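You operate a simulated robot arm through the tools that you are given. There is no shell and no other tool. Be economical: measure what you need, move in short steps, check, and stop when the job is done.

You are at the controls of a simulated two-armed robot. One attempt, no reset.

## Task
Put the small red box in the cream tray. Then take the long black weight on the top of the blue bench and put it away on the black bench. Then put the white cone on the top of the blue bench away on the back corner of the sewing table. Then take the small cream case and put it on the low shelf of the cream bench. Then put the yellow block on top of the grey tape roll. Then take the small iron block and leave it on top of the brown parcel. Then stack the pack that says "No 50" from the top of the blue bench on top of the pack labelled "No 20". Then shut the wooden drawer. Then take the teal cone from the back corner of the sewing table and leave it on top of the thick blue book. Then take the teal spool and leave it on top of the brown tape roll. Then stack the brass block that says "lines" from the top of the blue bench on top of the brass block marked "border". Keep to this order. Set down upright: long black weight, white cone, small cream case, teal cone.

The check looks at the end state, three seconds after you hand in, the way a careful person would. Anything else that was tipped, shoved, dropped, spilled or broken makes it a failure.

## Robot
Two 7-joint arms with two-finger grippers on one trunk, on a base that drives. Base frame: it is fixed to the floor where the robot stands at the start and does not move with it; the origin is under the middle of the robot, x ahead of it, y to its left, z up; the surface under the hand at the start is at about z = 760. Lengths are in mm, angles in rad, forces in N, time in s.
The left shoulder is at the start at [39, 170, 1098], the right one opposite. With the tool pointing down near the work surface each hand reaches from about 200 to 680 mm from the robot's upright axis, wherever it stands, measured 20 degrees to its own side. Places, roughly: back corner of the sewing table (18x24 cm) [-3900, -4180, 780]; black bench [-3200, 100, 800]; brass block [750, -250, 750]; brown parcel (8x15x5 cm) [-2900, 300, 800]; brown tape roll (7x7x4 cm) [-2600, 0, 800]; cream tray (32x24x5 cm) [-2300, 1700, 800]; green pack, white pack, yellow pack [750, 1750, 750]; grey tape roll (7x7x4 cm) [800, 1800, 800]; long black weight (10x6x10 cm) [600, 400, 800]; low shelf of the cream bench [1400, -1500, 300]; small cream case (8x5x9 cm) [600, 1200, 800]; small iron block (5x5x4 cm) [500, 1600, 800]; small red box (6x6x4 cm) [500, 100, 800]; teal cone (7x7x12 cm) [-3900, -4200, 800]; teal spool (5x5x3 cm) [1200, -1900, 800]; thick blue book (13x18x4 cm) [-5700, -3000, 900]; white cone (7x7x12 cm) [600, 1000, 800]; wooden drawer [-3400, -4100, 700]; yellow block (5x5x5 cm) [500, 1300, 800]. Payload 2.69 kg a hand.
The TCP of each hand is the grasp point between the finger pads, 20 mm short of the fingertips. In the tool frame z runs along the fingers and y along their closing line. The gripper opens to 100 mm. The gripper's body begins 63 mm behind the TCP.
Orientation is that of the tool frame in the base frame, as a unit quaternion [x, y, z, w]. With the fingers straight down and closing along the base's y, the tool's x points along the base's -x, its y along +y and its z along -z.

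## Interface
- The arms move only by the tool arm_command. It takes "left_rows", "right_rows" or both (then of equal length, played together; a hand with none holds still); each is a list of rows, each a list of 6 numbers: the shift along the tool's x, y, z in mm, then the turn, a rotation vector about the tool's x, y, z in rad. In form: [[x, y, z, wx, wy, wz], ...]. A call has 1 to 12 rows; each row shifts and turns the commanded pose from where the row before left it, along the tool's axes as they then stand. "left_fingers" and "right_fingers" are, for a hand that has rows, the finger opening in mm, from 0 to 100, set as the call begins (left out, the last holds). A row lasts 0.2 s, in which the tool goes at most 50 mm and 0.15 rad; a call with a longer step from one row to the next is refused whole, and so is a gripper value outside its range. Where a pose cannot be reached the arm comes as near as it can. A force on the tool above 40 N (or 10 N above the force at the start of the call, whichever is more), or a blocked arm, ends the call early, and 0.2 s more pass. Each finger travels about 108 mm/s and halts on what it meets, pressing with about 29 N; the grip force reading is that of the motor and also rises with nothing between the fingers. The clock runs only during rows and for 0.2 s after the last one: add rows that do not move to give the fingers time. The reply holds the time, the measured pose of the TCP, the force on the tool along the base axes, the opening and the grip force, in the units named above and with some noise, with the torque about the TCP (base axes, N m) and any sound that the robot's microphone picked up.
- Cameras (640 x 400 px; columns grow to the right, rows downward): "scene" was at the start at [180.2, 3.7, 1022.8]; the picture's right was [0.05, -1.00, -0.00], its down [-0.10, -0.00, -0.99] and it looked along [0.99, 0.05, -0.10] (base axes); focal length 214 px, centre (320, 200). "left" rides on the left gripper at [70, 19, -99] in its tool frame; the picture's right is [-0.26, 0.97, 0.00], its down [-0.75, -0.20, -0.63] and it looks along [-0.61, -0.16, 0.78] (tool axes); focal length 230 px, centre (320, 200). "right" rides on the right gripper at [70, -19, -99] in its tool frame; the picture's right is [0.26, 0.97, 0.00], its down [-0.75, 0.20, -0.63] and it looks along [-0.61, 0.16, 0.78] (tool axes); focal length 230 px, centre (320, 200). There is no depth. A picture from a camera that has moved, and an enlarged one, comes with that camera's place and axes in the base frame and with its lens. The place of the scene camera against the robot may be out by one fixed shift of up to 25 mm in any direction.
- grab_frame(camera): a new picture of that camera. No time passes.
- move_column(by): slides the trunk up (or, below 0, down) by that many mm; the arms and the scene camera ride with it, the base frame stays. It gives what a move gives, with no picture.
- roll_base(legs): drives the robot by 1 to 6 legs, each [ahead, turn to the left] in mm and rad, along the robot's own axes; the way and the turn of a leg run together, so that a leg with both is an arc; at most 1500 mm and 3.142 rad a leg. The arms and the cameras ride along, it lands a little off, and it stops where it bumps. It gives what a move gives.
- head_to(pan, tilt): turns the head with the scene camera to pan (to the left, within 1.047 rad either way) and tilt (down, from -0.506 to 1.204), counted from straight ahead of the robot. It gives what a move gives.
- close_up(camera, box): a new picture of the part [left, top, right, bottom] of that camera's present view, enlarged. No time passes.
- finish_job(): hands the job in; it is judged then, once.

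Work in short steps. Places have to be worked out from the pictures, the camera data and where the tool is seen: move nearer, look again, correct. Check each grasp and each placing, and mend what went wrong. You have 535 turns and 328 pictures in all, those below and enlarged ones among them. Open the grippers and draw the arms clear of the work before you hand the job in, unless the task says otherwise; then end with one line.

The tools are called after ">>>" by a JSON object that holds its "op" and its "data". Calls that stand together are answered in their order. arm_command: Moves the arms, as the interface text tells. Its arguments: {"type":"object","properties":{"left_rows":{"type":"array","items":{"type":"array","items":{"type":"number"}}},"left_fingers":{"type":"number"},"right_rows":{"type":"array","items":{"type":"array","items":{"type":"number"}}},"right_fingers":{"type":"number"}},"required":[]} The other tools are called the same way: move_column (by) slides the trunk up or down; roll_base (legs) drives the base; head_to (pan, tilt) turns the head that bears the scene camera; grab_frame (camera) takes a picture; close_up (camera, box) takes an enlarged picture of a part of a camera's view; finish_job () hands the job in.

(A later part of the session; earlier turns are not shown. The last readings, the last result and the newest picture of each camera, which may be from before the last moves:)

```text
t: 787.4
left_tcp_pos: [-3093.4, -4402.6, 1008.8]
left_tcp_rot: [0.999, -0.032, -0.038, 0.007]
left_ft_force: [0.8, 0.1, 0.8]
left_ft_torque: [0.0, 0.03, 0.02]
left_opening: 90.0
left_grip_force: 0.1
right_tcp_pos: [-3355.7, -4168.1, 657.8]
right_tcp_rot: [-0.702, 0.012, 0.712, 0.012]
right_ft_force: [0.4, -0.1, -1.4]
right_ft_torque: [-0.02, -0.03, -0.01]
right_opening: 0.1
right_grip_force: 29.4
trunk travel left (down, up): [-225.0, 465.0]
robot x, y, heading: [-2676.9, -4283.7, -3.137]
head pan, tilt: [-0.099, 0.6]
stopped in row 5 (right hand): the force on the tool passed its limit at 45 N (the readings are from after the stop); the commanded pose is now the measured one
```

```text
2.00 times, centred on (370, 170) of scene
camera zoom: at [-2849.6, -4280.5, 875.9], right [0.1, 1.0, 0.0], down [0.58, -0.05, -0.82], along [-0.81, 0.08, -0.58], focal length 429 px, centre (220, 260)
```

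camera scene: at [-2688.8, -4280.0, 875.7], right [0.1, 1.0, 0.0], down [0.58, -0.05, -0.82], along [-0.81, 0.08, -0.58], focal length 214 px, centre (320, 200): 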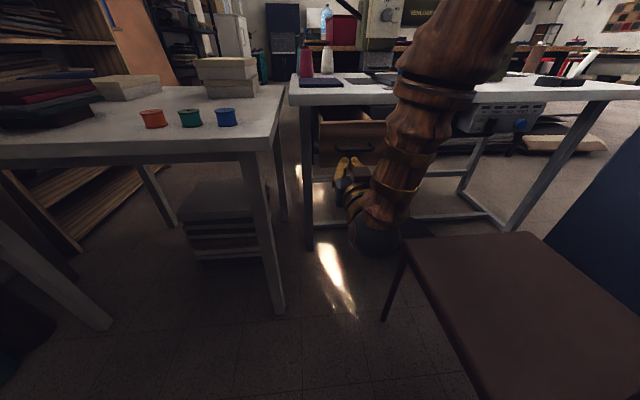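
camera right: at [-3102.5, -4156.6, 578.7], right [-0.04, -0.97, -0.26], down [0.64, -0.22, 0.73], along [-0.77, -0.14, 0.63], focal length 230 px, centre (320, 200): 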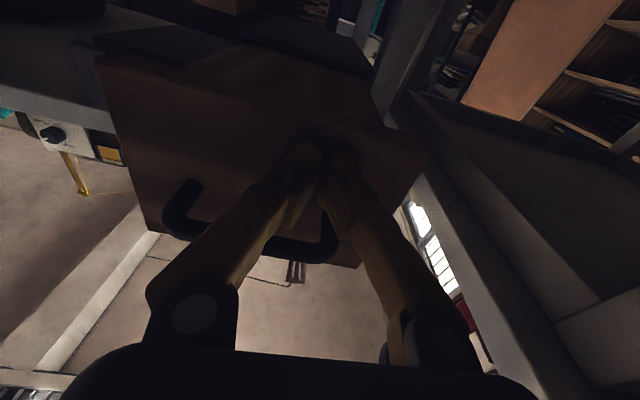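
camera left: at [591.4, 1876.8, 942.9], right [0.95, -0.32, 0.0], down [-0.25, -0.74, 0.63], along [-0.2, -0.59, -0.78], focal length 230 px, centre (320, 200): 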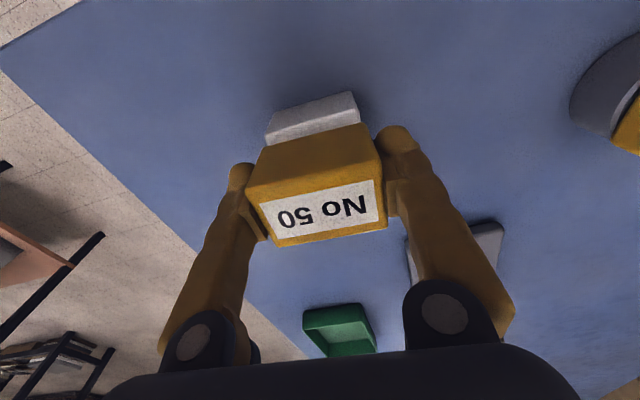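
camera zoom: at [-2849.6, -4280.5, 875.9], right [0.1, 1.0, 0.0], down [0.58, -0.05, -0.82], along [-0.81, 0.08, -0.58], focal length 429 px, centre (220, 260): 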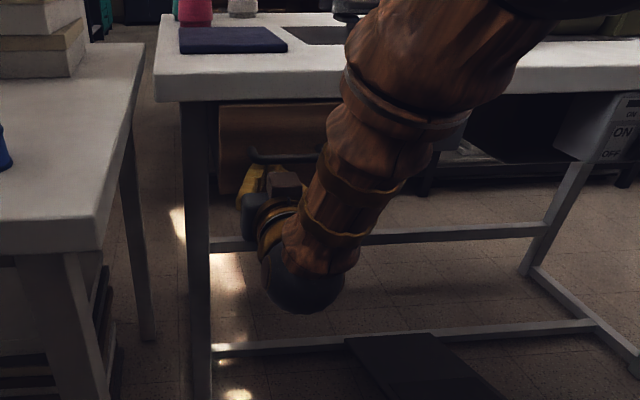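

It hit its stop — shut. Now withdraw straight back, staying below the handle.

>>> {"op": "arm_command", "data": {"right_rows": [[4, 0, -4, 0, 0, 0], [4, 0, -10, 0, 0, 0], [0, 0, -20, 0, 0, 0], [0, 0, -25, 0, 0, 0], [0, 0, -25, 0, 0, 0]]}}

>>> {"op": "close_up", "data": {"camera": "scene", "box": [280, 70, 460, 270]}}

```text
t: 788.6
left_tcp_pos: [-3096.4, -4402.3, 1008.6]
left_tcp_rot: [0.999, -0.033, -0.037, 0.007]
left_ft_force: [0.8, 0.0, 0.9]
left_ft_torque: [-0.01, 0.0, -0.02]
left_opening: 89.9
left_grip_force: 0.1
right_tcp_pos: [-3272.2, -4170.9, 648.2]
right_tcp_rot: [-0.702, 0.012, 0.712, 0.012]
right_ft_force: [0.6, 0.7, 0.1]
right_ft_torque: [-0.01, 0.01, -0.03]
right_opening: 0.3
right_grip_force: 29.7
trunk travel left (down, up): [-225.0, 465.0]
robot x, y, heading: [-2677.6, -4287.2, -3.137]
head pan, tilt: [-0.099, 0.6]
```

```text
2.00 times, centred on (370, 170) of scene
camera zoom: at [-2850.4, -4280.3, 875.7], right [0.1, 1.0, 0.0], down [0.58, -0.05, -0.82], along [-0.81, 0.08, -0.58], focal length 429 px, centre (220, 260)
```

zoom: 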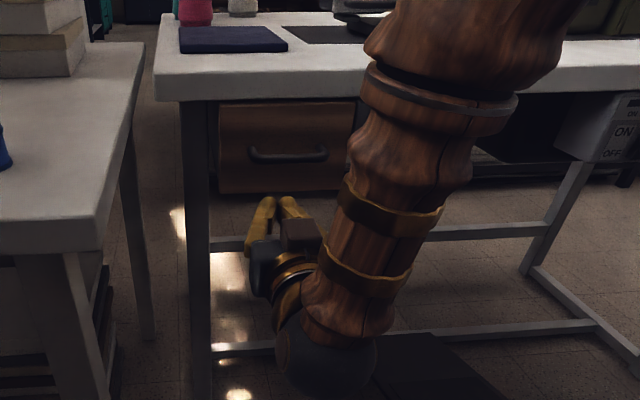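

The drawer is shut. I back out, then restore the right hand to vertical.

>>> {"op": "arm_command", "data": {"left_rows": [[-10, 0, 0, 0, 0.025, 0], [-20, 0, 0, 0, 0.025, 0], [-20, 0, 0, 0, 0.02, 0]]}}

>>> {"op": "roll_base", "data": {"legs": [[-520, 0]]}}

>>> {"op": "arm_command", "data": {"right_rows": [[-10, 0, 0, 0, 0.1, 0], [-20, 0, 0, 0, 0.14, 0], [-20, 0, 0, 0, 0.14, 0], [-20, 0, 0, 0, 0.14, 0], [-20, 0, 0, 0, 0.14, 0], [-20, 0, -10, 0, 0.14, 0], [-20, 0, -20, 0, 0.14, 0], [-10, 0, -25, 0, 0.14, 0], [0, 0, -30, 0, 0.14, 0], [0, 0, -35, 0, 0.14, 0], [0, 0, -35, 0, 0.14, 0], [0, 0, -35, 0, 0.06, 0]]}}

```text
t: 789.4
left_tcp_pos: [-3144.2, -4400.2, 1010.6]
left_tcp_rot: [0.999, -0.031, -0.001, 0.008]
left_ft_force: [0.6, 0.4, -0.1]
left_ft_torque: [0.02, 0.03, -0.03]
left_opening: 90.0
left_grip_force: 0.0
right_tcp_pos: [-3272.8, -4171.3, 647.4]
right_tcp_rot: [-0.702, 0.012, 0.711, 0.012]
right_ft_force: [1.1, -1.1, 0.1]
right_ft_torque: [-0.02, 0.02, 0.01]
right_opening: 0.0
right_grip_force: 29.5
trunk travel left (down, up): [-225.0, 465.0]
robot x, y, heading: [-2678.2, -4288.2, -3.14]
head pan, tilt: [-0.099, 0.6]
```

```text
t: 792.4
left_tcp_pos: [-2625.3, -4397.0, 1012.3]
left_tcp_rot: [0.999, -0.035, -0.002, 0.008]
left_ft_force: [-0.5, 0.2, 0.8]
left_ft_torque: [-0.01, 0.01, 0.0]
left_opening: 89.8
left_grip_force: 0.0
right_tcp_pos: [-2750.2, -4166.7, 649.4]
right_tcp_rot: [-0.702, 0.015, 0.711, 0.015]
right_ft_force: [-0.2, 0.9, -0.7]
right_ft_torque: [0.03, -0.03, 0.02]
right_opening: 0.1
right_grip_force: 29.6
trunk travel left (down, up): [-225.0, 465.0]
robot x, y, heading: [-2151.6, -4284.7, 3.136]
head pan, tilt: [-0.099, 0.6]
```

```text
t: 795.0
left_tcp_pos: [-2609.4, -4397.2, 1019.2]
left_tcp_rot: [0.999, -0.035, -0.01, 0.008]
left_ft_force: [-0.3, -1.1, -1.0]
left_ft_torque: [0.03, -0.01, -0.01]
left_opening: 89.9
left_grip_force: 0.0
right_tcp_pos: [-2717.9, -4169.7, 947.6]
right_tcp_rot: [1.0, -0.02, -0.02, 0.001]
right_ft_force: [-0.4, 0.8, 0.1]
right_ft_torque: [-0.03, 0.0, 0.0]
right_opening: 0.1
right_grip_force: 29.5
trunk travel left (down, up): [-225.0, 465.0]
robot x, y, heading: [-2155.4, -4291.9, 3.138]
head pan, tilt: [-0.099, 0.6]
```

Now for the teal cone: drive back around to the corridor behind the sewing table.

>>> {"op": "move_column", "data": {"by": 100}}

>>> {"op": "roll_base", "data": {"legs": [[0, -1.03], [0, -1.026], [1070, 0], [1070, 0], [0, 0.738], [1450, 0]]}}

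```text
t: 796.3
left_tcp_pos: [-2609.3, -4397.7, 1118.1]
left_tcp_rot: [0.999, -0.036, -0.008, 0.008]
left_ft_force: [-0.2, 0.1, 0.3]
left_ft_torque: [0.03, 0.02, 0.01]
left_opening: 90.0
left_grip_force: 0.1
right_tcp_pos: [-2719.4, -4169.0, 1045.8]
right_tcp_rot: [1.0, -0.022, -0.021, 0.001]
right_ft_force: [-0.6, 0.0, -0.2]
right_ft_torque: [0.02, -0.01, 0.01]
right_opening: 0.0
right_grip_force: 29.3
trunk travel left (down, up): [-325.0, 365.0]
robot x, y, heading: [-2156.6, -4290.7, 3.137]
head pan, tilt: [-0.099, 0.6]
```

```text
t: 815.2
left_tcp_pos: [-1359.2, -2011.8, 1133.5]
left_tcp_rot: [0.768, -0.64, -0.027, -0.008]
left_ft_force: [0.2, -0.1, 0.1]
left_ft_torque: [0.09, 0.06, 0.0]
left_opening: 89.9
left_grip_force: 0.0
right_tcp_pos: [-1166.7, -1845.8, 1065.5]
right_tcp_rot: [0.777, -0.628, -0.029, -0.022]
right_ft_force: [0.4, 0.0, -0.5]
right_ft_torque: [0.05, 0.03, 0.0]
right_opening: 0.0
right_grip_force: 29.9
trunk travel left (down, up): [-325.0, 365.0]
robot x, y, heading: [-1145.8, -2389.0, 1.839]
head pan, tilt: [-0.099, 0.6]
stopped in leg 6: the robot was blocked; the commanded pose is now the measured one
```

>>> {"op": "arm_command", "data": {"left_rows": [[-15, 0, 10, 0, 0.03, 0], [-30, 0, 20, 0, 0.025, 0], [-30, 10, 20, 0, 0, 0], [-10, 10, 10, 0, 0, 0]], "right_rows": [[10, 0, 0, 0, 0.03, 0], [20, 0, 0, 0, 0.03, 0], [10, -10, 0, 0, 0, 0], [0, -10, 0, 0, 0, 0]]}}

>>> {"op": "roll_base", "data": {"legs": [[1600, 0]]}}

```text
t: 816.2
left_tcp_pos: [-1398.3, -1930.2, 1073.3]
left_tcp_rot: [0.769, -0.639, -0.004, 0.01]
left_ft_force: [-0.6, 0.2, 1.2]
left_ft_torque: [-0.02, 0.01, 0.01]
left_opening: 90.2
left_grip_force: 0.0
right_tcp_pos: [-1139.2, -1879.5, 1062.8]
right_tcp_rot: [0.778, -0.628, -0.004, -0.003]
right_ft_force: [0.1, 0.5, 0.5]
right_ft_torque: [-0.01, -0.01, -0.03]
right_opening: 0.2
right_grip_force: 29.7
trunk travel left (down, up): [-325.0, 365.0]
robot x, y, heading: [-1145.7, -2386.0, 1.845]
head pan, tilt: [-0.099, 0.6]
```

```text
refused: 1600 is not a number from -1500 to 1500
```

>>> {"op": "roll_base", "data": {"legs": [[830, 0], [820, 0], [0, 1.335], [1290, 0], [1290, 0]]}}

```text
t: 840.2
left_tcp_pos: [-4735.3, -939.9, 1072.6]
left_tcp_rot: [0.999, -0.043, 0.003, 0.011]
left_ft_force: [0.2, 0.0, 0.3]
left_ft_torque: [0.02, 0.0, 0.01]
left_opening: 89.8
left_grip_force: 0.0
right_tcp_pos: [-4713.6, -677.6, 1063.7]
right_tcp_rot: [1.0, -0.028, -0.004, 0.0]
right_ft_force: [-0.8, -0.1, 0.1]
right_ft_torque: [0.02, -0.01, 0.0]
right_opening: 0.0
right_grip_force: 29.9
trunk travel left (down, up): [-325.0, 365.0]
robot x, y, heading: [-4222.0, -819.3, -3.136]
head pan, tilt: [-0.099, 0.6]
```

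>>> {"op": "roll_base", "data": {"legs": [[0, 1.615], [650, 0], [0, -0.06]]}}

>>> {"op": "move_column", "data": {"by": 300}}

>>> {"op": "head_to", "data": {"pan": 0, "tilt": 0.5}}

>>> {"op": "grab_frame", "data": {"camera": "scene"}}

```text
t: 848.3
left_tcp_pos: [-4092.1, -1962.2, 1080.3]
left_tcp_rot: [0.745, 0.667, 0.005, 0.012]
left_ft_force: [-0.8, -0.4, 0.2]
left_ft_torque: [-0.04, 0.03, 0.0]
left_opening: 90.1
left_grip_force: 0.1
right_tcp_pos: [-4353.3, -1934.9, 1069.9]
right_tcp_rot: [0.735, 0.678, -0.008, 0.01]
right_ft_force: [-0.2, 0.6, -0.6]
right_ft_torque: [0.01, 0.03, -0.01]
right_opening: 0.0
right_grip_force: 29.9
trunk travel left (down, up): [-325.0, 365.0]
robot x, y, heading: [-4192.4, -1466.9, -1.595]
head pan, tilt: [-0.099, 0.6]
```

```text
t: 851.3
left_tcp_pos: [-4091.9, -1945.8, 1386.9]
left_tcp_rot: [0.745, 0.667, 0.0, 0.018]
left_ft_force: [-1.0, 0.0, 1.1]
left_ft_torque: [-0.02, 0.03, 0.0]
left_opening: 90.0
left_grip_force: 0.0
right_tcp_pos: [-4353.8, -1918.0, 1377.2]
right_tcp_rot: [0.736, 0.677, -0.014, 0.015]
right_ft_force: [0.4, 0.1, 0.2]
right_ft_torque: [0.01, 0.0, -0.01]
right_opening: 0.0
right_grip_force: 29.7
trunk travel left (down, up): [-625.0, 65.0]
robot x, y, heading: [-4194.5, -1465.7, -1.589]
head pan, tilt: [-0.099, 0.6]
```

```text
t: 851.9
left_tcp_pos: [-4091.1, -1946.2, 1389.1]
left_tcp_rot: [0.745, 0.666, 0.0, 0.017]
left_ft_force: [0.4, 0.1, 0.2]
left_ft_torque: [0.02, 0.04, 0.0]
left_opening: 90.0
left_grip_force: 0.0
right_tcp_pos: [-4353.6, -1917.7, 1377.5]
right_tcp_rot: [0.735, 0.677, -0.014, 0.016]
right_ft_force: [-0.3, -0.7, -0.2]
right_ft_torque: [0.02, -0.04, -0.03]
right_opening: 0.1
right_grip_force: 29.8
trunk travel left (down, up): [-625.0, 65.0]
robot x, y, heading: [-4196.6, -1463.7, -1.593]
head pan, tilt: [0.0, 0.499]
```

```text
141 pictures are left
camera scene: at [-4200.8, -1649.0, 1284.6], right [-1.0, 0.02, 0.0], down [0.01, 0.49, -0.87], along [-0.02, -0.87, -0.49], focal length 214 px, centre (320, 200)
```

scene: 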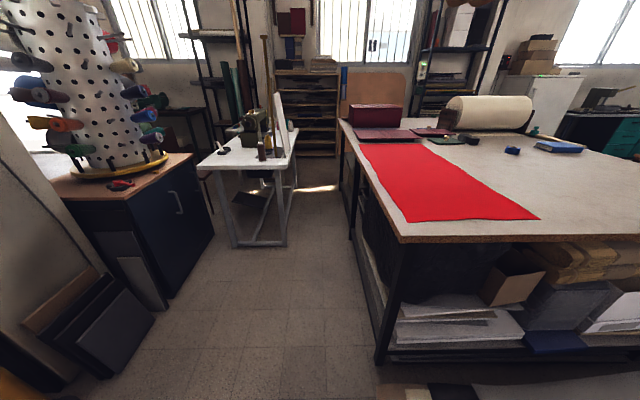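

Path is clear. Go on through the corridor, with heading −1.593 to reach x≈−4225.

>>> {"op": "roll_base", "data": {"legs": [[1000, 0], [0, 0.02], [700, 0]]}}

```text
t: 860.9
left_tcp_pos: [-4106.4, -3633.0, 1388.9]
left_tcp_rot: [0.742, 0.67, -0.001, 0.018]
left_ft_force: [-0.3, -0.1, 0.0]
left_ft_torque: [0.01, 0.01, 0.0]
left_opening: 89.9
left_grip_force: 0.0
right_tcp_pos: [-4366.6, -3608.5, 1377.7]
right_tcp_rot: [0.732, 0.681, -0.014, 0.016]
right_ft_force: [0.8, 0.6, 0.0]
right_ft_torque: [0.0, 0.0, -0.02]
right_opening: 0.3
right_grip_force: 29.4
trunk travel left (down, up): [-625.0, 65.0]
robot x, y, heading: [-4214.7, -3157.0, -1.583]
head pan, tilt: [0.0, 0.499]
```

>>> {"op": "arm_command", "data": {"left_rows": [[-5, 0, 0, 0.01, 0.02, 0], [-15, 5, 0, 0.01, 0, 0], [0, 10, 0, 0, 0, 0]], "right_rows": [[-10, 0, 0, 0, 0.02, 0], [-20, 0, 0, 0, 0.02, 0], [-10, 0, 0, 0, 0, 0]]}}

>>> {"op": "roll_base", "data": {"legs": [[650, 0]]}}

>>> {"op": "head_to", "data": {"pan": 0.7, "tilt": 0.8}}

>>> {"op": "grab_frame", "data": {"camera": "scene"}}

>>> {"op": "grab_frame", "data": {"camera": "left"}}

```text
t: 861.6
left_tcp_pos: [-4091.0, -3628.6, 1397.8]
left_tcp_rot: [0.742, 0.67, -0.005, 0.012]
left_ft_force: [-0.3, 1.5, 0.5]
left_ft_torque: [-0.08, -0.02, 0.0]
left_opening: 90.0
left_grip_force: 0.0
right_tcp_pos: [-4369.4, -3622.2, 1388.4]
right_tcp_rot: [0.732, 0.681, -0.007, 0.008]
right_ft_force: [-0.7, 0.7, 0.3]
right_ft_torque: [-0.13, -0.02, -0.03]
right_opening: 0.0
right_grip_force: 29.4
trunk travel left (down, up): [-625.0, 65.0]
robot x, y, heading: [-4217.5, -3155.5, -1.579]
head pan, tilt: [0.0, 0.499]
```

```text
t: 865.3
left_tcp_pos: [-4096.6, -4291.3, 1395.8]
left_tcp_rot: [0.74, 0.672, -0.007, 0.01]
left_ft_force: [-0.3, 0.6, 0.0]
left_ft_torque: [0.02, 0.01, 0.0]
left_opening: 89.9
left_grip_force: 0.0
right_tcp_pos: [-4373.7, -4286.8, 1386.4]
right_tcp_rot: [0.731, 0.682, -0.005, 0.008]
right_ft_force: [-0.1, 0.2, 0.9]
right_ft_torque: [0.0, 0.0, 0.01]
right_opening: 0.0
right_grip_force: 29.5
trunk travel left (down, up): [-625.0, 65.0]
robot x, y, heading: [-4223.6, -3812.6, -1.578]
head pan, tilt: [0.0, 0.499]
```

```text
t: 866.4
left_tcp_pos: [-4096.5, -4271.7, 1402.6]
left_tcp_rot: [0.74, 0.673, -0.01, 0.016]
left_ft_force: [0.0, 0.1, -1.0]
left_ft_torque: [0.03, 0.04, 0.02]
left_opening: 90.2
left_grip_force: 0.1
right_tcp_pos: [-4373.5, -4267.2, 1392.7]
right_tcp_rot: [0.731, 0.682, -0.01, 0.013]
right_ft_force: [-0.1, -0.4, -1.0]
right_ft_torque: [0.05, -0.02, -0.01]
right_opening: 0.0
right_grip_force: 29.3
trunk travel left (down, up): [-625.0, 65.0]
robot x, y, heading: [-4220.2, -3812.6, -1.583]
head pan, tilt: [0.7, 0.799]
```

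```text
140 pictures are left
camera scene: at [-4170.5, -3968.8, 1258.9], right [-0.77, -0.64, -0.01], down [-0.46, 0.56, -0.69], along [0.45, -0.52, -0.73], focal length 214 px, centre (320, 200)
```

scene: 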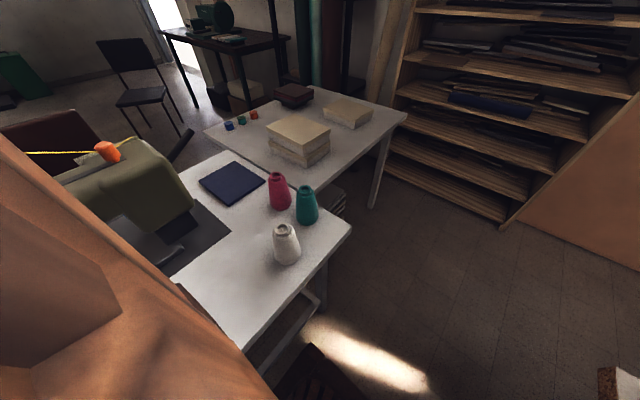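

```text
139 pictures are left
camera left: at [-4069.8, -4199.8, 1498.6], right [0.94, -0.35, 0.02], down [-0.28, -0.71, 0.65], along [-0.21, -0.62, -0.76], focal length 230 px, centre (320, 200)
```

left: 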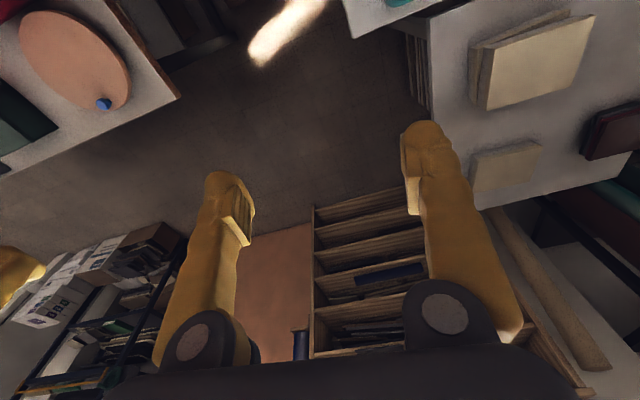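

I move the left hand above the teal cone and yaw 40° so the fingers avoid the pink and white cones.

>>> {"op": "arm_command", "data": {"left_rows": [[6, 18, 0, 0, 0.015, 0], [12, 35, 0, 0, 0.015, 0], [13, 38, 10, 0, 0, 0], [13, 38, 20, 0, 0, 0], [12, 35, 30, 0, 0, 0], [9, 23, 30, 0, 0, 0], [0, 0, 40, 0, 0, 0.14], [0, 0, 40, 0, 0, 0.14], [0, 0, 40, 0, 0, 0.14], [0, 0, 40, 0, 0, 0.14], [0, 0, 30, 0, 0, 0.13]], "left_fingers": 100}}

>>> {"op": "grab_frame", "data": {"camera": "left"}}

>>> {"op": "grab_frame", "data": {"camera": "scene"}}

```text
t: 868.8
left_tcp_pos: [-3902.3, -4225.5, 1122.3]
left_tcp_rot: [0.924, 0.382, 0.002, 0.004]
left_ft_force: [-0.1, 0.4, 0.6]
left_ft_torque: [0.01, -0.02, 0.04]
left_opening: 100.0
left_grip_force: 0.0
right_tcp_pos: [-4371.8, -4264.3, 1393.6]
right_tcp_rot: [0.731, 0.682, -0.01, 0.014]
right_ft_force: [0.1, 0.2, 0.9]
right_ft_torque: [-0.01, 0.02, 0.01]
right_opening: 0.0
right_grip_force: 29.0
trunk travel left (down, up): [-625.0, 65.0]
robot x, y, heading: [-4218.5, -3812.9, -1.574]
head pan, tilt: [0.7, 0.799]
```

```text
138 pictures are left
camera left: at [-3838.5, -4188.0, 1221.1], right [0.5, -0.87, 0.01], down [-0.68, -0.38, 0.63], along [-0.54, -0.32, -0.78], focal length 230 px, centre (320, 200)
```

left: 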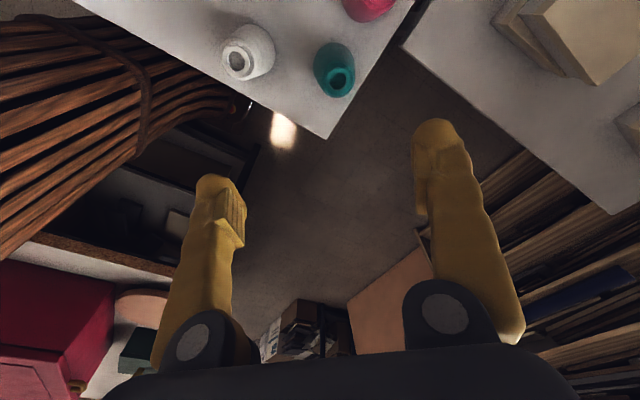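

```text
137 pictures are left
camera scene: at [-4170.1, -3966.7, 1259.2], right [-0.77, -0.64, -0.01], down [-0.46, 0.56, -0.69], along [0.45, -0.52, -0.73], focal length 214 px, centre (320, 200)
```

scene: 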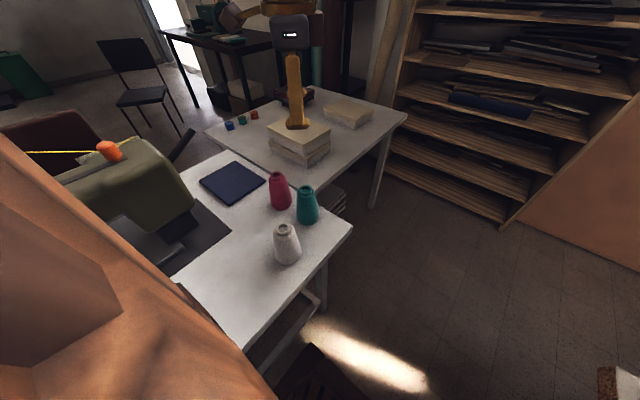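

Teal cone ≈(−3891,−4217) after correcting against the known white cone. Lower to z≈985 and refine.

>>> {"op": "arm_command", "data": {"left_rows": [[5, 0, 15, 0, 0, 0], [5, 0, 30, 0, 0, 0], [0, 0, 35, 0, 0, 0], [0, 0, 35, 0, 0, 0], [0, 0, 20, 0, 0, 0], [0, 0, 0, 0, 0, 0]]}}

>>> {"op": "grab_frame", "data": {"camera": "left"}}

>>> {"op": "close_up", "data": {"camera": "scene", "box": [220, 90, 380, 290]}}

```text
t: 870.2
left_tcp_pos: [-3891.9, -4217.7, 988.9]
left_tcp_rot: [0.924, 0.383, 0.002, 0.005]
left_ft_force: [-0.2, -0.2, 0.6]
left_ft_torque: [-0.02, 0.02, 0.01]
left_opening: 100.0
left_grip_force: 0.1
right_tcp_pos: [-4371.3, -4264.3, 1394.8]
right_tcp_rot: [0.73, 0.683, -0.01, 0.013]
right_ft_force: [0.2, -0.2, 0.1]
right_ft_torque: [0.0, 0.02, 0.02]
right_opening: 0.0
right_grip_force: 30.0
trunk travel left (down, up): [-625.0, 65.0]
robot x, y, heading: [-4224.9, -3812.4, -1.575]
head pan, tilt: [0.7, 0.799]
```

```text
136 pictures are left
camera left: at [-3829.1, -4180.8, 1088.0], right [0.5, -0.86, 0.01], down [-0.68, -0.39, 0.63], along [-0.54, -0.32, -0.78], focal length 230 px, centre (320, 200)
```

left: 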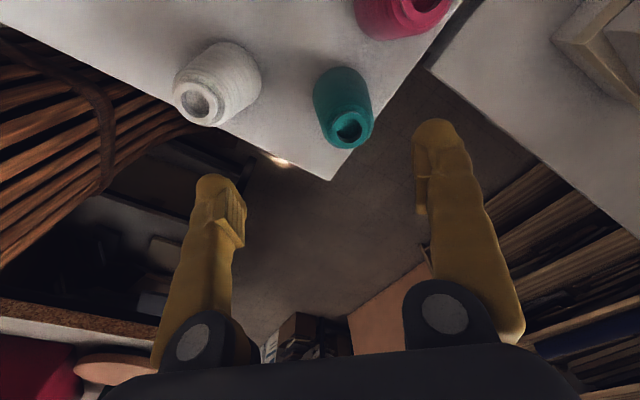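

```text
2.00 times, centred on (300, 190) of scene
camera zoom: at [-4170.5, -3966.3, 1259.2], right [-0.77, -0.64, -0.01], down [-0.46, 0.56, -0.69], along [0.45, -0.52, -0.73], focal length 429 px, centre (360, 220)
```

zoom: 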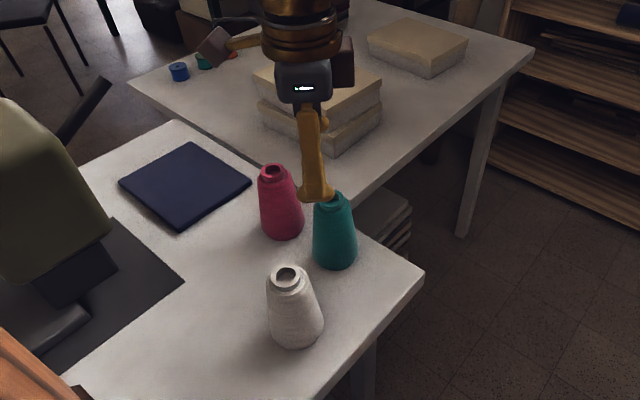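

Both cameras together give ≈(−3890,−4232). Shift and descend to z≈900, then check.

>>> {"op": "arm_command", "data": {"left_rows": [[-5, 6, 15, 0, 0, 0], [-4, 5, 25, 0, 0, 0], [0, 0, 25, 0, 0, 0], [0, 0, 20, 0, 0, 0], [0, 0, 0, 0, 0, 0]]}}

>>> {"op": "grab_frame", "data": {"camera": "left"}}

>>> {"op": "close_up", "data": {"camera": "scene", "box": [220, 90, 380, 290]}}

```text
t: 871.4
left_tcp_pos: [-3889.5, -4233.3, 904.6]
left_tcp_rot: [0.923, 0.384, 0.001, 0.006]
left_ft_force: [0.0, 0.4, 0.0]
left_ft_torque: [0.02, 0.0, 0.0]
left_opening: 99.9
left_grip_force: 0.1
right_tcp_pos: [-4372.9, -4262.9, 1394.6]
right_tcp_rot: [0.731, 0.682, -0.01, 0.012]
right_ft_force: [-0.1, 0.2, 1.1]
right_ft_torque: [0.0, 0.01, 0.04]
right_opening: 0.1
right_grip_force: 29.0
trunk travel left (down, up): [-625.0, 65.0]
robot x, y, heading: [-4220.9, -3812.6, -1.577]
head pan, tilt: [0.7, 0.799]
```

```text
134 pictures are left
camera left: at [-3827.2, -4195.5, 1003.2], right [0.5, -0.86, 0.01], down [-0.68, -0.39, 0.63], along [-0.54, -0.32, -0.78], focal length 230 px, centre (320, 200)
```

left: 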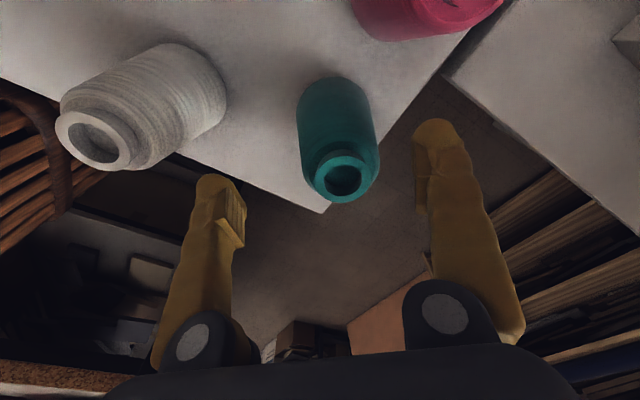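

```text
2.00 times, centred on (300, 190) of scene
camera zoom: at [-4170.6, -3966.2, 1259.3], right [-0.77, -0.64, -0.01], down [-0.46, 0.56, -0.69], along [0.45, -0.52, -0.73], focal length 429 px, centre (360, 220)
```

zoom: 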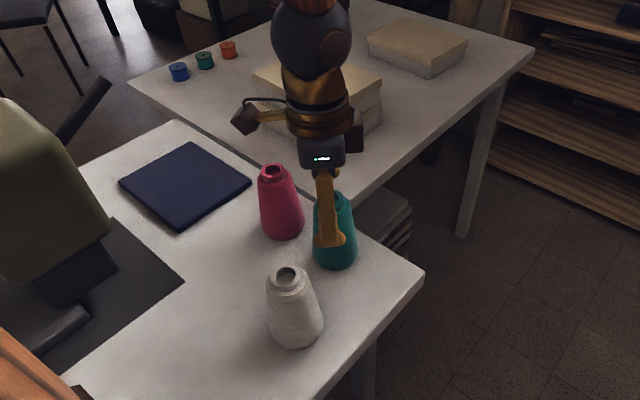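

The cone lies well between the fingers. Shift 4 mm and descend to the grip height.

>>> {"op": "arm_command", "data": {"left_rows": [[-1, 4, 15, 0, 0, 0], [0, 0, 20, 0, 0, 0], [0, 0, 18, 0, 0, 0], [0, 0, 10, 0, 0, 0], [0, 0, 0, 0, 0, 0]]}}

>>> {"op": "grab_frame", "data": {"camera": "left"}}

>>> {"op": "close_up", "data": {"camera": "scene", "box": [220, 90, 380, 290]}}

```text
t: 872.6
left_tcp_pos: [-3886.6, -4237.1, 839.3]
left_tcp_rot: [0.923, 0.384, 0.002, 0.004]
left_ft_force: [0.0, -0.9, -0.4]
left_ft_torque: [0.01, -0.02, 0.03]
left_opening: 100.1
left_grip_force: 0.1
right_tcp_pos: [-4373.2, -4264.4, 1394.4]
right_tcp_rot: [0.731, 0.682, -0.011, 0.013]
right_ft_force: [0.6, 0.1, -0.1]
right_ft_torque: [0.0, 0.0, 0.0]
right_opening: 0.1
right_grip_force: 29.7
trunk travel left (down, up): [-625.0, 65.0]
robot x, y, heading: [-4226.0, -3813.1, -1.578]
head pan, tilt: [0.7, 0.799]
```

```text
132 pictures are left
camera left: at [-3823.9, -4199.4, 938.4], right [0.5, -0.86, 0.01], down [-0.68, -0.39, 0.63], along [-0.54, -0.32, -0.78], focal length 230 px, centre (320, 200)
```

left: 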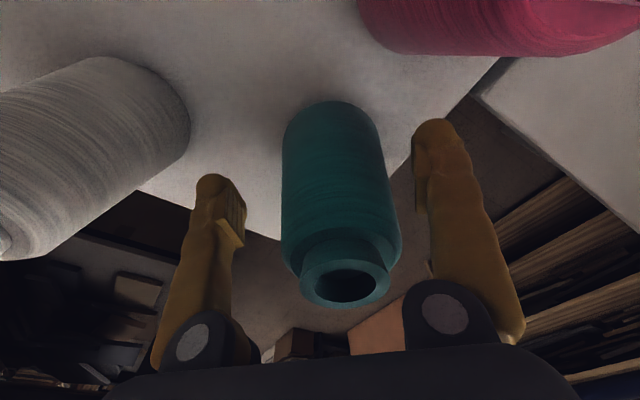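

```text
2.00 times, centred on (300, 190) of scene
camera zoom: at [-4170.5, -3966.4, 1259.2], right [-0.77, -0.64, -0.01], down [-0.46, 0.56, -0.69], along [0.45, -0.52, -0.73], focal length 429 px, centre (360, 220)
```

zoom: 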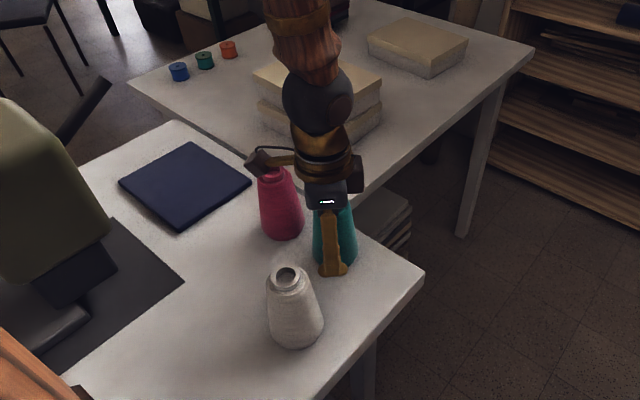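

The cone is ~9 mm nearer the right finger; I shift +8 mm along the closing line, then grip and lift.

>>> {"op": "arm_command", "data": {"left_rows": [[0, 4, 0, 0, 0, 0], [0, 4, 0, 0, 0, 0], [0, 0, 0, 0, 0, 0]]}}

>>> {"op": "arm_command", "data": {"left_rows": [[0, 0, 0, 0, 0, 0], [0, 0, 0, 0, 0, 0], [0, 0, 0, 0, 0, 0], [0, 0, 0, 0, 0, 0], [0, 0, 0, 0, 0, 0]], "left_fingers": 0}}

>>> {"op": "arm_command", "data": {"left_rows": [[0, 0, -3, 0, 0, 0], [0, 0, -5, 0, 0, 0], [0, 0, -8, 0, 0, 0], [0, 0, -12, 0, 0, 0], [0, 0, -15, 0, 0, 0]]}}

>>> {"op": "grab_frame", "data": {"camera": "left"}}

```text
t: 873.4
left_tcp_pos: [-3880.6, -4243.6, 841.3]
left_tcp_rot: [0.924, 0.383, 0.002, 0.004]
left_ft_force: [-0.5, -0.3, -1.1]
left_ft_torque: [0.0, -0.02, 0.01]
left_opening: 100.0
left_grip_force: 0.1
right_tcp_pos: [-4372.0, -4262.9, 1393.2]
right_tcp_rot: [0.73, 0.683, -0.011, 0.014]
right_ft_force: [-0.6, -0.4, 0.3]
right_ft_torque: [0.0, 0.0, 0.0]
right_opening: 0.1
right_grip_force: 29.2
trunk travel left (down, up): [-625.0, 65.0]
robot x, y, heading: [-4221.6, -3811.4, -1.576]
head pan, tilt: [0.7, 0.799]
```

```text
t: 874.6
left_tcp_pos: [-3881.0, -4243.7, 841.1]
left_tcp_rot: [0.924, 0.383, 0.001, 0.005]
left_ft_force: [0.8, -0.6, 0.1]
left_ft_torque: [-0.01, -0.02, 0.03]
left_opening: 56.5
left_grip_force: 28.8
right_tcp_pos: [-4371.0, -4264.5, 1393.3]
right_tcp_rot: [0.731, 0.682, -0.011, 0.013]
right_ft_force: [0.2, -0.3, -0.2]
right_ft_torque: [0.0, 0.02, 0.03]
right_opening: 0.1
right_grip_force: 29.5
trunk travel left (down, up): [-625.0, 65.0]
robot x, y, heading: [-4222.4, -3815.5, -1.581]
head pan, tilt: [0.7, 0.799]
```

```text
t: 875.8
left_tcp_pos: [-3882.2, -4241.7, 885.0]
left_tcp_rot: [0.923, 0.384, 0.003, 0.005]
left_ft_force: [-0.7, 0.3, -1.1]
left_ft_torque: [0.01, -0.02, 0.01]
left_opening: 56.2
left_grip_force: 29.4
right_tcp_pos: [-4372.0, -4265.0, 1394.5]
right_tcp_rot: [0.731, 0.682, -0.011, 0.013]
right_ft_force: [-0.2, -0.4, -0.1]
right_ft_torque: [-0.01, 0.01, 0.0]
right_opening: 0.1
right_grip_force: 29.0
trunk travel left (down, up): [-625.0, 65.0]
robot x, y, heading: [-4219.3, -3809.5, -1.574]
head pan, tilt: [0.7, 0.799]
```

```text
130 pictures are left
camera left: at [-3819.5, -4204.4, 983.1], right [0.5, -0.86, 0.01], down [-0.68, -0.39, 0.63], along [-0.54, -0.32, -0.78], focal length 230 px, centre (320, 200)
```

left: 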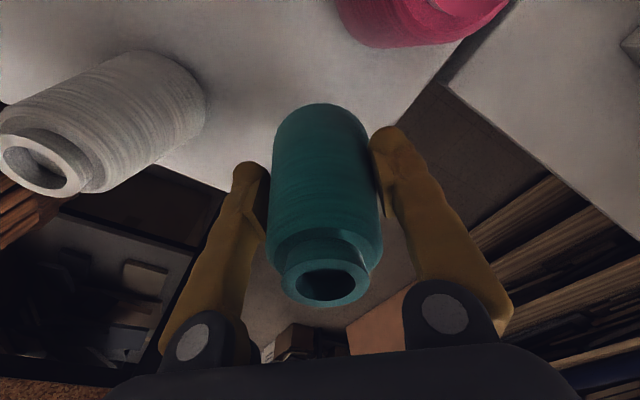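

Teal cone held. Lift it straight up and back to the travel pose.

>>> {"op": "arm_command", "data": {"left_rows": [[0, 0, -25, 0, 0, 0], [0, 0, -35, 0, 0, 0], [0, 0, -40, 0, 0, 0], [0, 0, -40, 0, 0, 0], [0, 0, -40, 0, 0, 0], [0, 0, -40, 0, 0, -0.12], [0, 0, -40, 0, 0, -0.13], [0, 0, -40, 0, 0, -0.13], [0, 0, -40, 0, 0, -0.13], [0, 0, -40, 0, 0, -0.13], [0, 0, -40, 0, 0, -0.05]]}}

>>> {"op": "arm_command", "data": {"left_rows": [[-10, -15, 0, 0, 0, 0], [-10, -30, 0, 0, 0, 0], [-10, -35, 0, 0, 0, 0], [-10, -35, 0, 0, 0, 0], [-5, -30, 0, 0, 0, 0], [0, -15, 0, 0, 0, 0]], "right_rows": [[0, 0, 0, 0, 0.02, 0], [-10, 0, 0, 0, 0.02, 0], [-10, 0, 0, 0, 0, 0], [-10, 0, 0, 0, 0, 0], [0, 0, 0, 0, 0, 0], [0, 0, 0, 0, 0, 0]]}}

>>> {"op": "grab_frame", "data": {"camera": "scene"}}

```text
t: 878.2
left_tcp_pos: [-3887.0, -4238.4, 1304.2]
left_tcp_rot: [0.739, 0.673, 0.0, 0.005]
left_ft_force: [-0.6, 0.4, -1.1]
left_ft_torque: [-0.03, -0.02, 0.01]
left_opening: 56.4
left_grip_force: 28.9
right_tcp_pos: [-4372.5, -4262.8, 1396.1]
right_tcp_rot: [0.731, 0.683, -0.011, 0.014]
right_ft_force: [-0.5, 0.9, 0.6]
right_ft_torque: [-0.04, 0.02, -0.01]
right_opening: 0.0
right_grip_force: 29.8
trunk travel left (down, up): [-625.0, 65.0]
robot x, y, heading: [-4220.5, -3814.3, -1.584]
head pan, tilt: [0.7, 0.799]
```

```text
t: 879.6
left_tcp_pos: [-4050.8, -4267.6, 1303.9]
left_tcp_rot: [0.739, 0.673, 0.002, 0.005]
left_ft_force: [0.0, 0.3, -0.9]
left_ft_torque: [-0.01, 0.01, -0.02]
left_opening: 56.5
left_grip_force: 28.6
right_tcp_pos: [-4374.5, -4293.8, 1394.3]
right_tcp_rot: [0.73, 0.684, 0.004, -0.001]
right_ft_force: [-0.5, 0.4, -0.2]
right_ft_torque: [0.0, 0.0, 0.0]
right_opening: 0.0
right_grip_force: 29.5
trunk travel left (down, up): [-625.0, 65.0]
robot x, y, heading: [-4219.7, -3812.3, -1.579]
head pan, tilt: [0.7, 0.799]
```

```text
129 pictures are left
camera scene: at [-4170.6, -3966.4, 1259.2], right [-0.77, -0.64, -0.01], down [-0.46, 0.56, -0.69], along [0.45, -0.52, -0.73], focal length 214 px, centre (320, 200)
```

scene: 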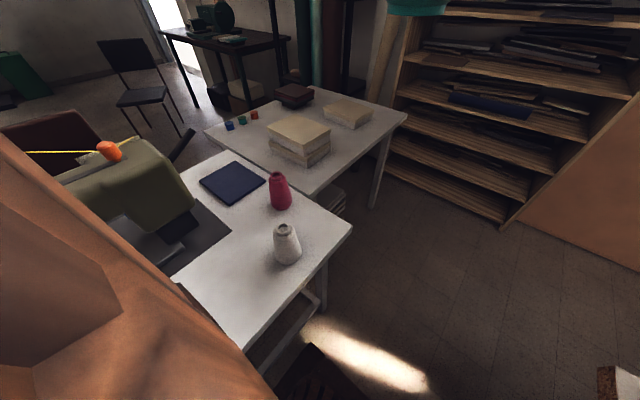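

I raise the hand another 80 mm for clearance past the standing panel and reverse out of the corridor.

>>> {"op": "arm_command", "data": {"left_rows": [[0, -5, -20, 0, 0, 0], [0, -5, -30, 0, 0, 0], [0, -5, -30, 0, 0, 0], [0, 0, -10, 0, 0, 0]]}}

>>> {"op": "roll_base", "data": {"legs": [[-750, 0], [-750, 0]]}}

```text
t: 880.6
left_tcp_pos: [-4065.6, -4264.8, 1394.3]
left_tcp_rot: [0.74, 0.673, 0.0, 0.005]
left_ft_force: [0.7, -0.6, -1.7]
left_ft_torque: [0.03, -0.03, 0.01]
left_opening: 56.4
left_grip_force: 29.4
right_tcp_pos: [-4374.9, -4294.7, 1393.6]
right_tcp_rot: [0.731, 0.683, 0.004, -0.001]
right_ft_force: [-0.1, 0.5, -0.6]
right_ft_torque: [0.0, -0.01, -0.02]
right_opening: 0.0
right_grip_force: 29.7
trunk travel left (down, up): [-625.0, 65.0]
robot x, y, heading: [-4223.7, -3809.4, -1.579]
head pan, tilt: [0.7, 0.799]
```

```text
t: 888.3
left_tcp_pos: [-4056.3, -2755.0, 1393.3]
left_tcp_rot: [0.743, 0.67, 0.001, 0.006]
left_ft_force: [-0.4, 0.2, -0.4]
left_ft_torque: [0.0, -0.01, -0.01]
left_opening: 56.3
left_grip_force: 29.4
right_tcp_pos: [-4365.5, -2782.2, 1394.1]
right_tcp_rot: [0.734, 0.679, 0.005, 0.0]
right_ft_force: [0.3, 0.2, 0.4]
right_ft_torque: [-0.04, 0.01, 0.03]
right_opening: 0.0
right_grip_force: 29.6
trunk travel left (down, up): [-625.0, 65.0]
robot x, y, heading: [-4207.0, -2298.4, -1.585]
head pan, tilt: [0.7, 0.799]
```

>>> {"op": "roll_base", "data": {"legs": [[-700, 0], [-680, 0], [0, -1.556]]}}

>>> {"op": "move_column", "data": {"by": -200}}

>>> {"op": "head_to", "data": {"pan": 0.4, "tilt": 0.3}}

>>> {"op": "grab_frame", "data": {"camera": "scene"}}

```text
t: 899.4
left_tcp_pos: [-4622.0, -1089.2, 1400.3]
left_tcp_rot: [0.999, -0.043, -0.012, 0.006]
left_ft_force: [0.5, -0.5, -0.8]
left_ft_torque: [0.0, -0.03, 0.0]
left_opening: 56.5
left_grip_force: 29.5
right_tcp_pos: [-4654.8, -781.7, 1400.8]
right_tcp_rot: [1.0, -0.029, -0.004, 0.003]
right_ft_force: [0.4, -0.2, 0.4]
right_ft_torque: [0.0, 0.0, 0.0]
right_opening: 0.0
right_grip_force: 29.7
trunk travel left (down, up): [-625.0, 65.0]
robot x, y, heading: [-4191.2, -939.8, -3.139]
head pan, tilt: [0.7, 0.799]
```

```text
t: 901.6
left_tcp_pos: [-4600.0, -1089.3, 1206.9]
left_tcp_rot: [0.999, -0.044, -0.019, 0.006]
left_ft_force: [0.0, -0.3, -0.5]
left_ft_torque: [-0.01, 0.0, 0.01]
left_opening: 56.4
left_grip_force: 29.1
right_tcp_pos: [-4632.4, -782.2, 1209.0]
right_tcp_rot: [0.999, -0.029, -0.013, 0.003]
right_ft_force: [0.5, -1.1, 0.0]
right_ft_torque: [0.01, 0.03, 0.04]
right_opening: 0.0
right_grip_force: 29.7
trunk travel left (down, up): [-425.0, 265.0]
robot x, y, heading: [-4194.5, -940.1, -3.136]
head pan, tilt: [0.7, 0.799]
```

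```text
t: 902.5
left_tcp_pos: [-4599.1, -1089.9, 1206.6]
left_tcp_rot: [0.999, -0.043, -0.02, 0.006]
left_ft_force: [-0.2, -0.4, -1.1]
left_ft_torque: [-0.02, 0.01, 0.02]
left_opening: 56.4
left_grip_force: 29.1
right_tcp_pos: [-4630.8, -780.7, 1208.4]
right_tcp_rot: [0.999, -0.029, -0.013, 0.003]
right_ft_force: [0.7, 0.3, -0.2]
right_ft_torque: [0.0, 0.03, 0.0]
right_opening: 0.0
right_grip_force: 30.0
trunk travel left (down, up): [-425.0, 265.0]
robot x, y, heading: [-4191.7, -938.5, -3.14]
head pan, tilt: [0.4, 0.3]
```

```text
128 pictures are left
camera scene: at [-4366.8, -976.7, 1103.1], right [-0.39, 0.92, -0.01], down [0.29, 0.12, -0.95], along [-0.87, -0.37, -0.31], focal length 214 px, centre (320, 200)
```

scene: 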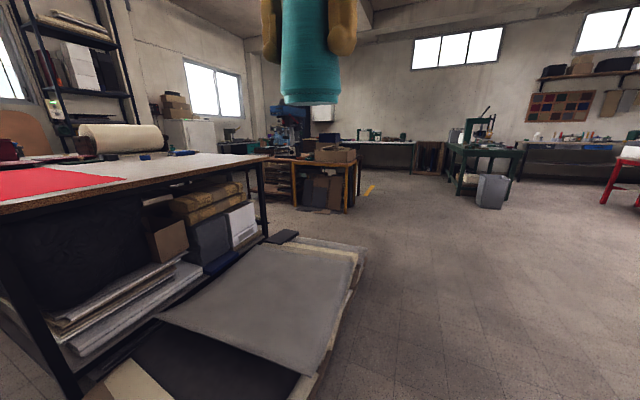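

Mats end at x≈−6090; I drive west north of them, then south along x≈−6550 on the table's west side.

>>> {"op": "arm_command", "data": {"left_rows": [[-15, 0, 0, 0, 0.03, 0], [-25, 0, 0, 0, 0.01, 0], [-20, 0, 0, 0, 0, 0]], "right_rows": [[-10, 0, 0, 0, 0.02, 0], [-20, 0, 0, 0, 0.01, 0], [-15, 0, 0, 0, 0, 0]]}}

>>> {"op": "roll_base", "data": {"legs": [[0, -0.16], [1220, 0], [0, 0.407], [1190, 0], [0, 1.318]]}}

>>> {"op": "head_to", "data": {"pan": 0.4, "tilt": 0.3}}

>>> {"op": "grab_frame", "data": {"camera": "scene"}}

```text
t: 903.3
left_tcp_pos: [-4662.8, -1083.5, 1207.0]
left_tcp_rot: [0.999, -0.043, 0.002, 0.007]
left_ft_force: [-0.2, -0.4, -1.6]
left_ft_torque: [0.01, -0.02, 0.0]
left_opening: 56.3
left_grip_force: 29.5
right_tcp_pos: [-4679.7, -777.7, 1207.8]
right_tcp_rot: [1.0, -0.03, 0.004, 0.003]
right_ft_force: [0.0, -0.4, 0.1]
right_ft_torque: [0.02, -0.04, 0.02]
right_opening: 0.0
right_grip_force: 29.8
trunk travel left (down, up): [-425.0, 265.0]
robot x, y, heading: [-4192.2, -939.9, -3.143]
head pan, tilt: [0.4, 0.3]
```

```text
t: 920.5
left_tcp_pos: [-6431.5, -1477.8, 1207.3]
left_tcp_rot: [0.736, 0.677, 0.005, 0.004]
left_ft_force: [-0.2, -0.1, -0.6]
left_ft_torque: [0.03, -0.02, -0.01]
left_opening: 56.0
left_grip_force: 29.3
right_tcp_pos: [-6734.3, -1495.4, 1207.8]
right_tcp_rot: [0.727, 0.686, 0.004, 0.001]
right_ft_force: [-0.4, 0.4, -0.2]
right_ft_torque: [-0.02, -0.02, 0.0]
right_opening: 0.0
right_grip_force: 29.2
trunk travel left (down, up): [-425.0, 265.0]
robot x, y, heading: [-6583.7, -1006.5, -1.569]
head pan, tilt: [0.4, 0.3]
```

```text
t: 921.1
left_tcp_pos: [-6430.3, -1459.4, 1214.9]
left_tcp_rot: [0.736, 0.677, 0.0, 0.011]
left_ft_force: [-0.1, -0.2, -1.4]
left_ft_torque: [0.03, 0.01, 0.0]
left_opening: 56.3
left_grip_force: 29.1
right_tcp_pos: [-6733.7, -1477.2, 1215.1]
right_tcp_rot: [0.727, 0.687, -0.001, 0.006]
right_ft_force: [0.2, 0.7, -0.5]
right_ft_torque: [-0.02, 0.01, 0.02]
right_opening: 0.1
right_grip_force: 29.5
trunk travel left (down, up): [-425.0, 265.0]
robot x, y, heading: [-6585.1, -1007.1, -1.57]
head pan, tilt: [0.4, 0.3]
```

```text
127 pictures are left
camera scene: at [-6545.8, -1185.5, 1103.0], right [-0.92, -0.39, -0.01], down [-0.12, 0.29, -0.95], along [0.37, -0.87, -0.31], focal length 214 px, centre (320, 200)
```

scene: 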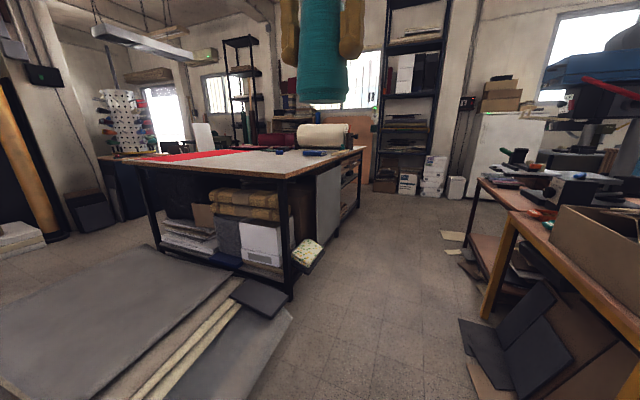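

The passage west of the table is clear. Drive south to about (−6400,−3040) and turn to face east.

>>> {"op": "roll_base", "data": {"legs": [[0, 0.08], [1020, 0], [1020, 0], [0, 1.49]]}}

>>> {"op": "head_to", "data": {"pan": 0.2, "tilt": 0.4}}

>>> {"op": "grab_frame", "data": {"camera": "scene"}}

```text
t: 935.5
left_tcp_pos: [-5962.1, -2880.9, 1214.5]
left_tcp_rot: [0.042, 0.999, 0.007, 0.008]
left_ft_force: [-0.5, 0.8, -0.3]
left_ft_torque: [-0.03, 0.0, -0.01]
left_opening: 55.8
left_grip_force: 29.6
right_tcp_pos: [-5943.9, -3185.5, 1215.1]
right_tcp_rot: [0.028, 1.0, 0.003, 0.005]
right_ft_force: [0.4, 0.5, -0.4]
right_ft_torque: [0.0, -0.01, -0.03]
right_opening: 0.0
right_grip_force: 29.5
trunk travel left (down, up): [-425.0, 265.0]
robot x, y, heading: [-6414.9, -3045.5, 0.0]
head pan, tilt: [0.4, 0.3]
```

```text
t: 936.2
left_tcp_pos: [-5984.7, -2882.0, 1222.2]
left_tcp_rot: [0.042, 0.999, 0.008, 0.017]
left_ft_force: [0.0, -0.7, -0.8]
left_ft_torque: [-0.01, -0.08, 0.01]
left_opening: 56.0
left_grip_force: 29.1
right_tcp_pos: [-5966.3, -3185.8, 1223.1]
right_tcp_rot: [0.029, 0.999, 0.004, 0.015]
right_ft_force: [-1.0, 0.1, 0.8]
right_ft_torque: [0.02, -0.05, -0.02]
right_opening: 0.0
right_grip_force: 29.5
trunk travel left (down, up): [-425.0, 265.0]
robot x, y, heading: [-6412.6, -3045.3, 0.002]
head pan, tilt: [0.201, 0.4]
```

```text
126 pictures are left
camera scene: at [-6234.7, -3025.6, 1094.3], right [0.2, -0.98, 0.0], down [-0.39, -0.08, -0.92], along [0.9, 0.19, -0.4], focal length 214 px, centre (320, 200)
```

scene: 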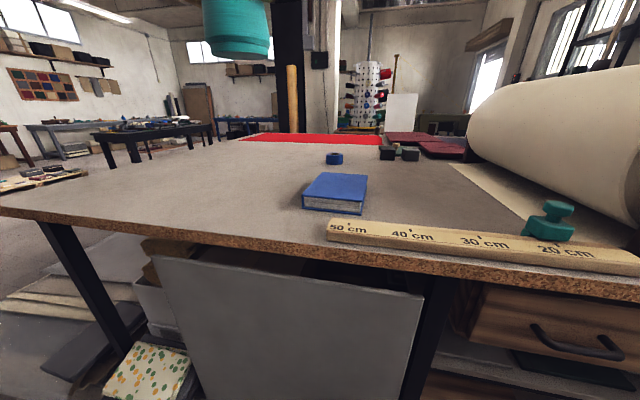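

The thick blue book lies at ≈(−5795,−2972). I drive 110 mm forward and move the cone above it.

>>> {"op": "roll_base", "data": {"legs": [[110, 0]]}}

>>> {"op": "arm_command", "data": {"left_rows": [[-10, -10, 0, 0, 0.02, 0], [-18, -20, 5, 0, 0.014, 0], [-20, -22, 15, 0, 0, 0], [-20, -22, 20, 0, 0, 0], [-15, -15, 20, 0, 0, 0], [-5, -5, 15, 0, 0, 0]]}}

>>> {"op": "grab_frame", "data": {"camera": "left"}}

>>> {"op": "grab_frame", "data": {"camera": "scene"}}

```text
t: 937.4
left_tcp_pos: [-5872.3, -2879.8, 1222.1]
left_tcp_rot: [0.04, 0.999, 0.008, 0.015]
left_ft_force: [0.7, -0.2, -1.0]
left_ft_torque: [-0.01, 0.03, -0.01]
left_opening: 56.0
left_grip_force: 29.3
right_tcp_pos: [-5852.6, -3182.5, 1222.5]
right_tcp_rot: [0.028, 1.0, 0.003, 0.013]
right_ft_force: [-0.2, -0.2, 0.0]
right_ft_torque: [0.01, 0.02, 0.0]
right_opening: 0.0
right_grip_force: 29.2
trunk travel left (down, up): [-425.0, 265.0]
robot x, y, heading: [-6301.5, -3041.3, 0.008]
head pan, tilt: [0.201, 0.4]
```

```text
t: 938.8
left_tcp_pos: [-5808.5, -2979.1, 1152.9]
left_tcp_rot: [0.041, 0.999, 0.009, 0.006]
left_ft_force: [0.2, -0.3, -0.9]
left_ft_torque: [-0.01, 0.03, -0.01]
left_opening: 56.0
left_grip_force: 28.7
right_tcp_pos: [-5871.2, -3184.2, 1230.3]
right_tcp_rot: [0.026, 0.999, 0.004, 0.021]
right_ft_force: [-0.7, 0.2, 0.1]
right_ft_torque: [0.0, 0.0, 0.0]
right_opening: 0.2
right_grip_force: 29.7
trunk travel left (down, up): [-425.0, 265.0]
robot x, y, heading: [-6299.9, -3045.2, 0.006]
head pan, tilt: [0.201, 0.4]
```

```text
125 pictures are left
camera left: at [-5877.0, -2956.5, 1250.8], right [0.34, 0.94, 0.02], down [0.72, -0.27, 0.63], along [0.6, -0.2, -0.77], focal length 230 px, centre (320, 200)
```

left: 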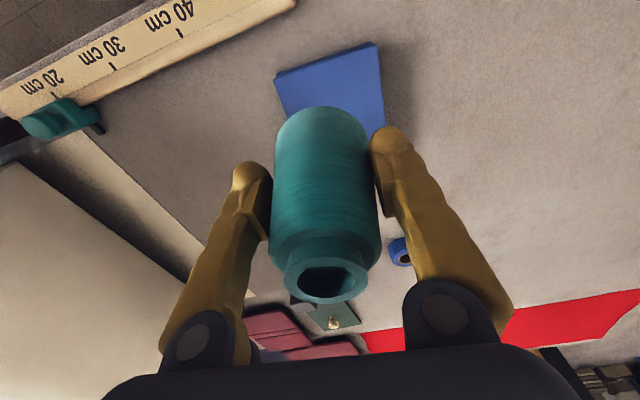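

```text
124 pictures are left
camera scene: at [-6122.3, -3024.8, 1093.7], right [0.2, -0.98, 0.0], down [-0.4, -0.08, -0.91], along [0.89, 0.19, -0.41], focal length 214 px, centre (320, 200)
```

scene: 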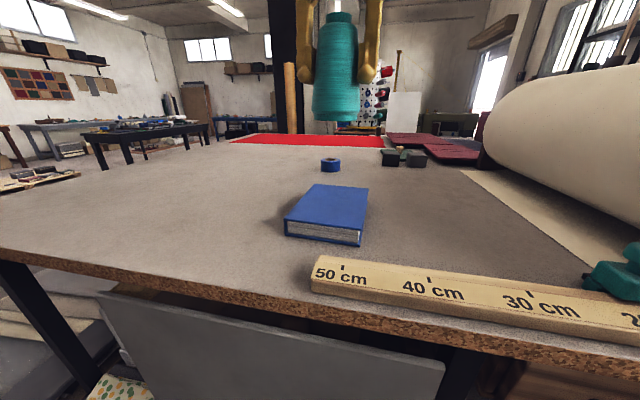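

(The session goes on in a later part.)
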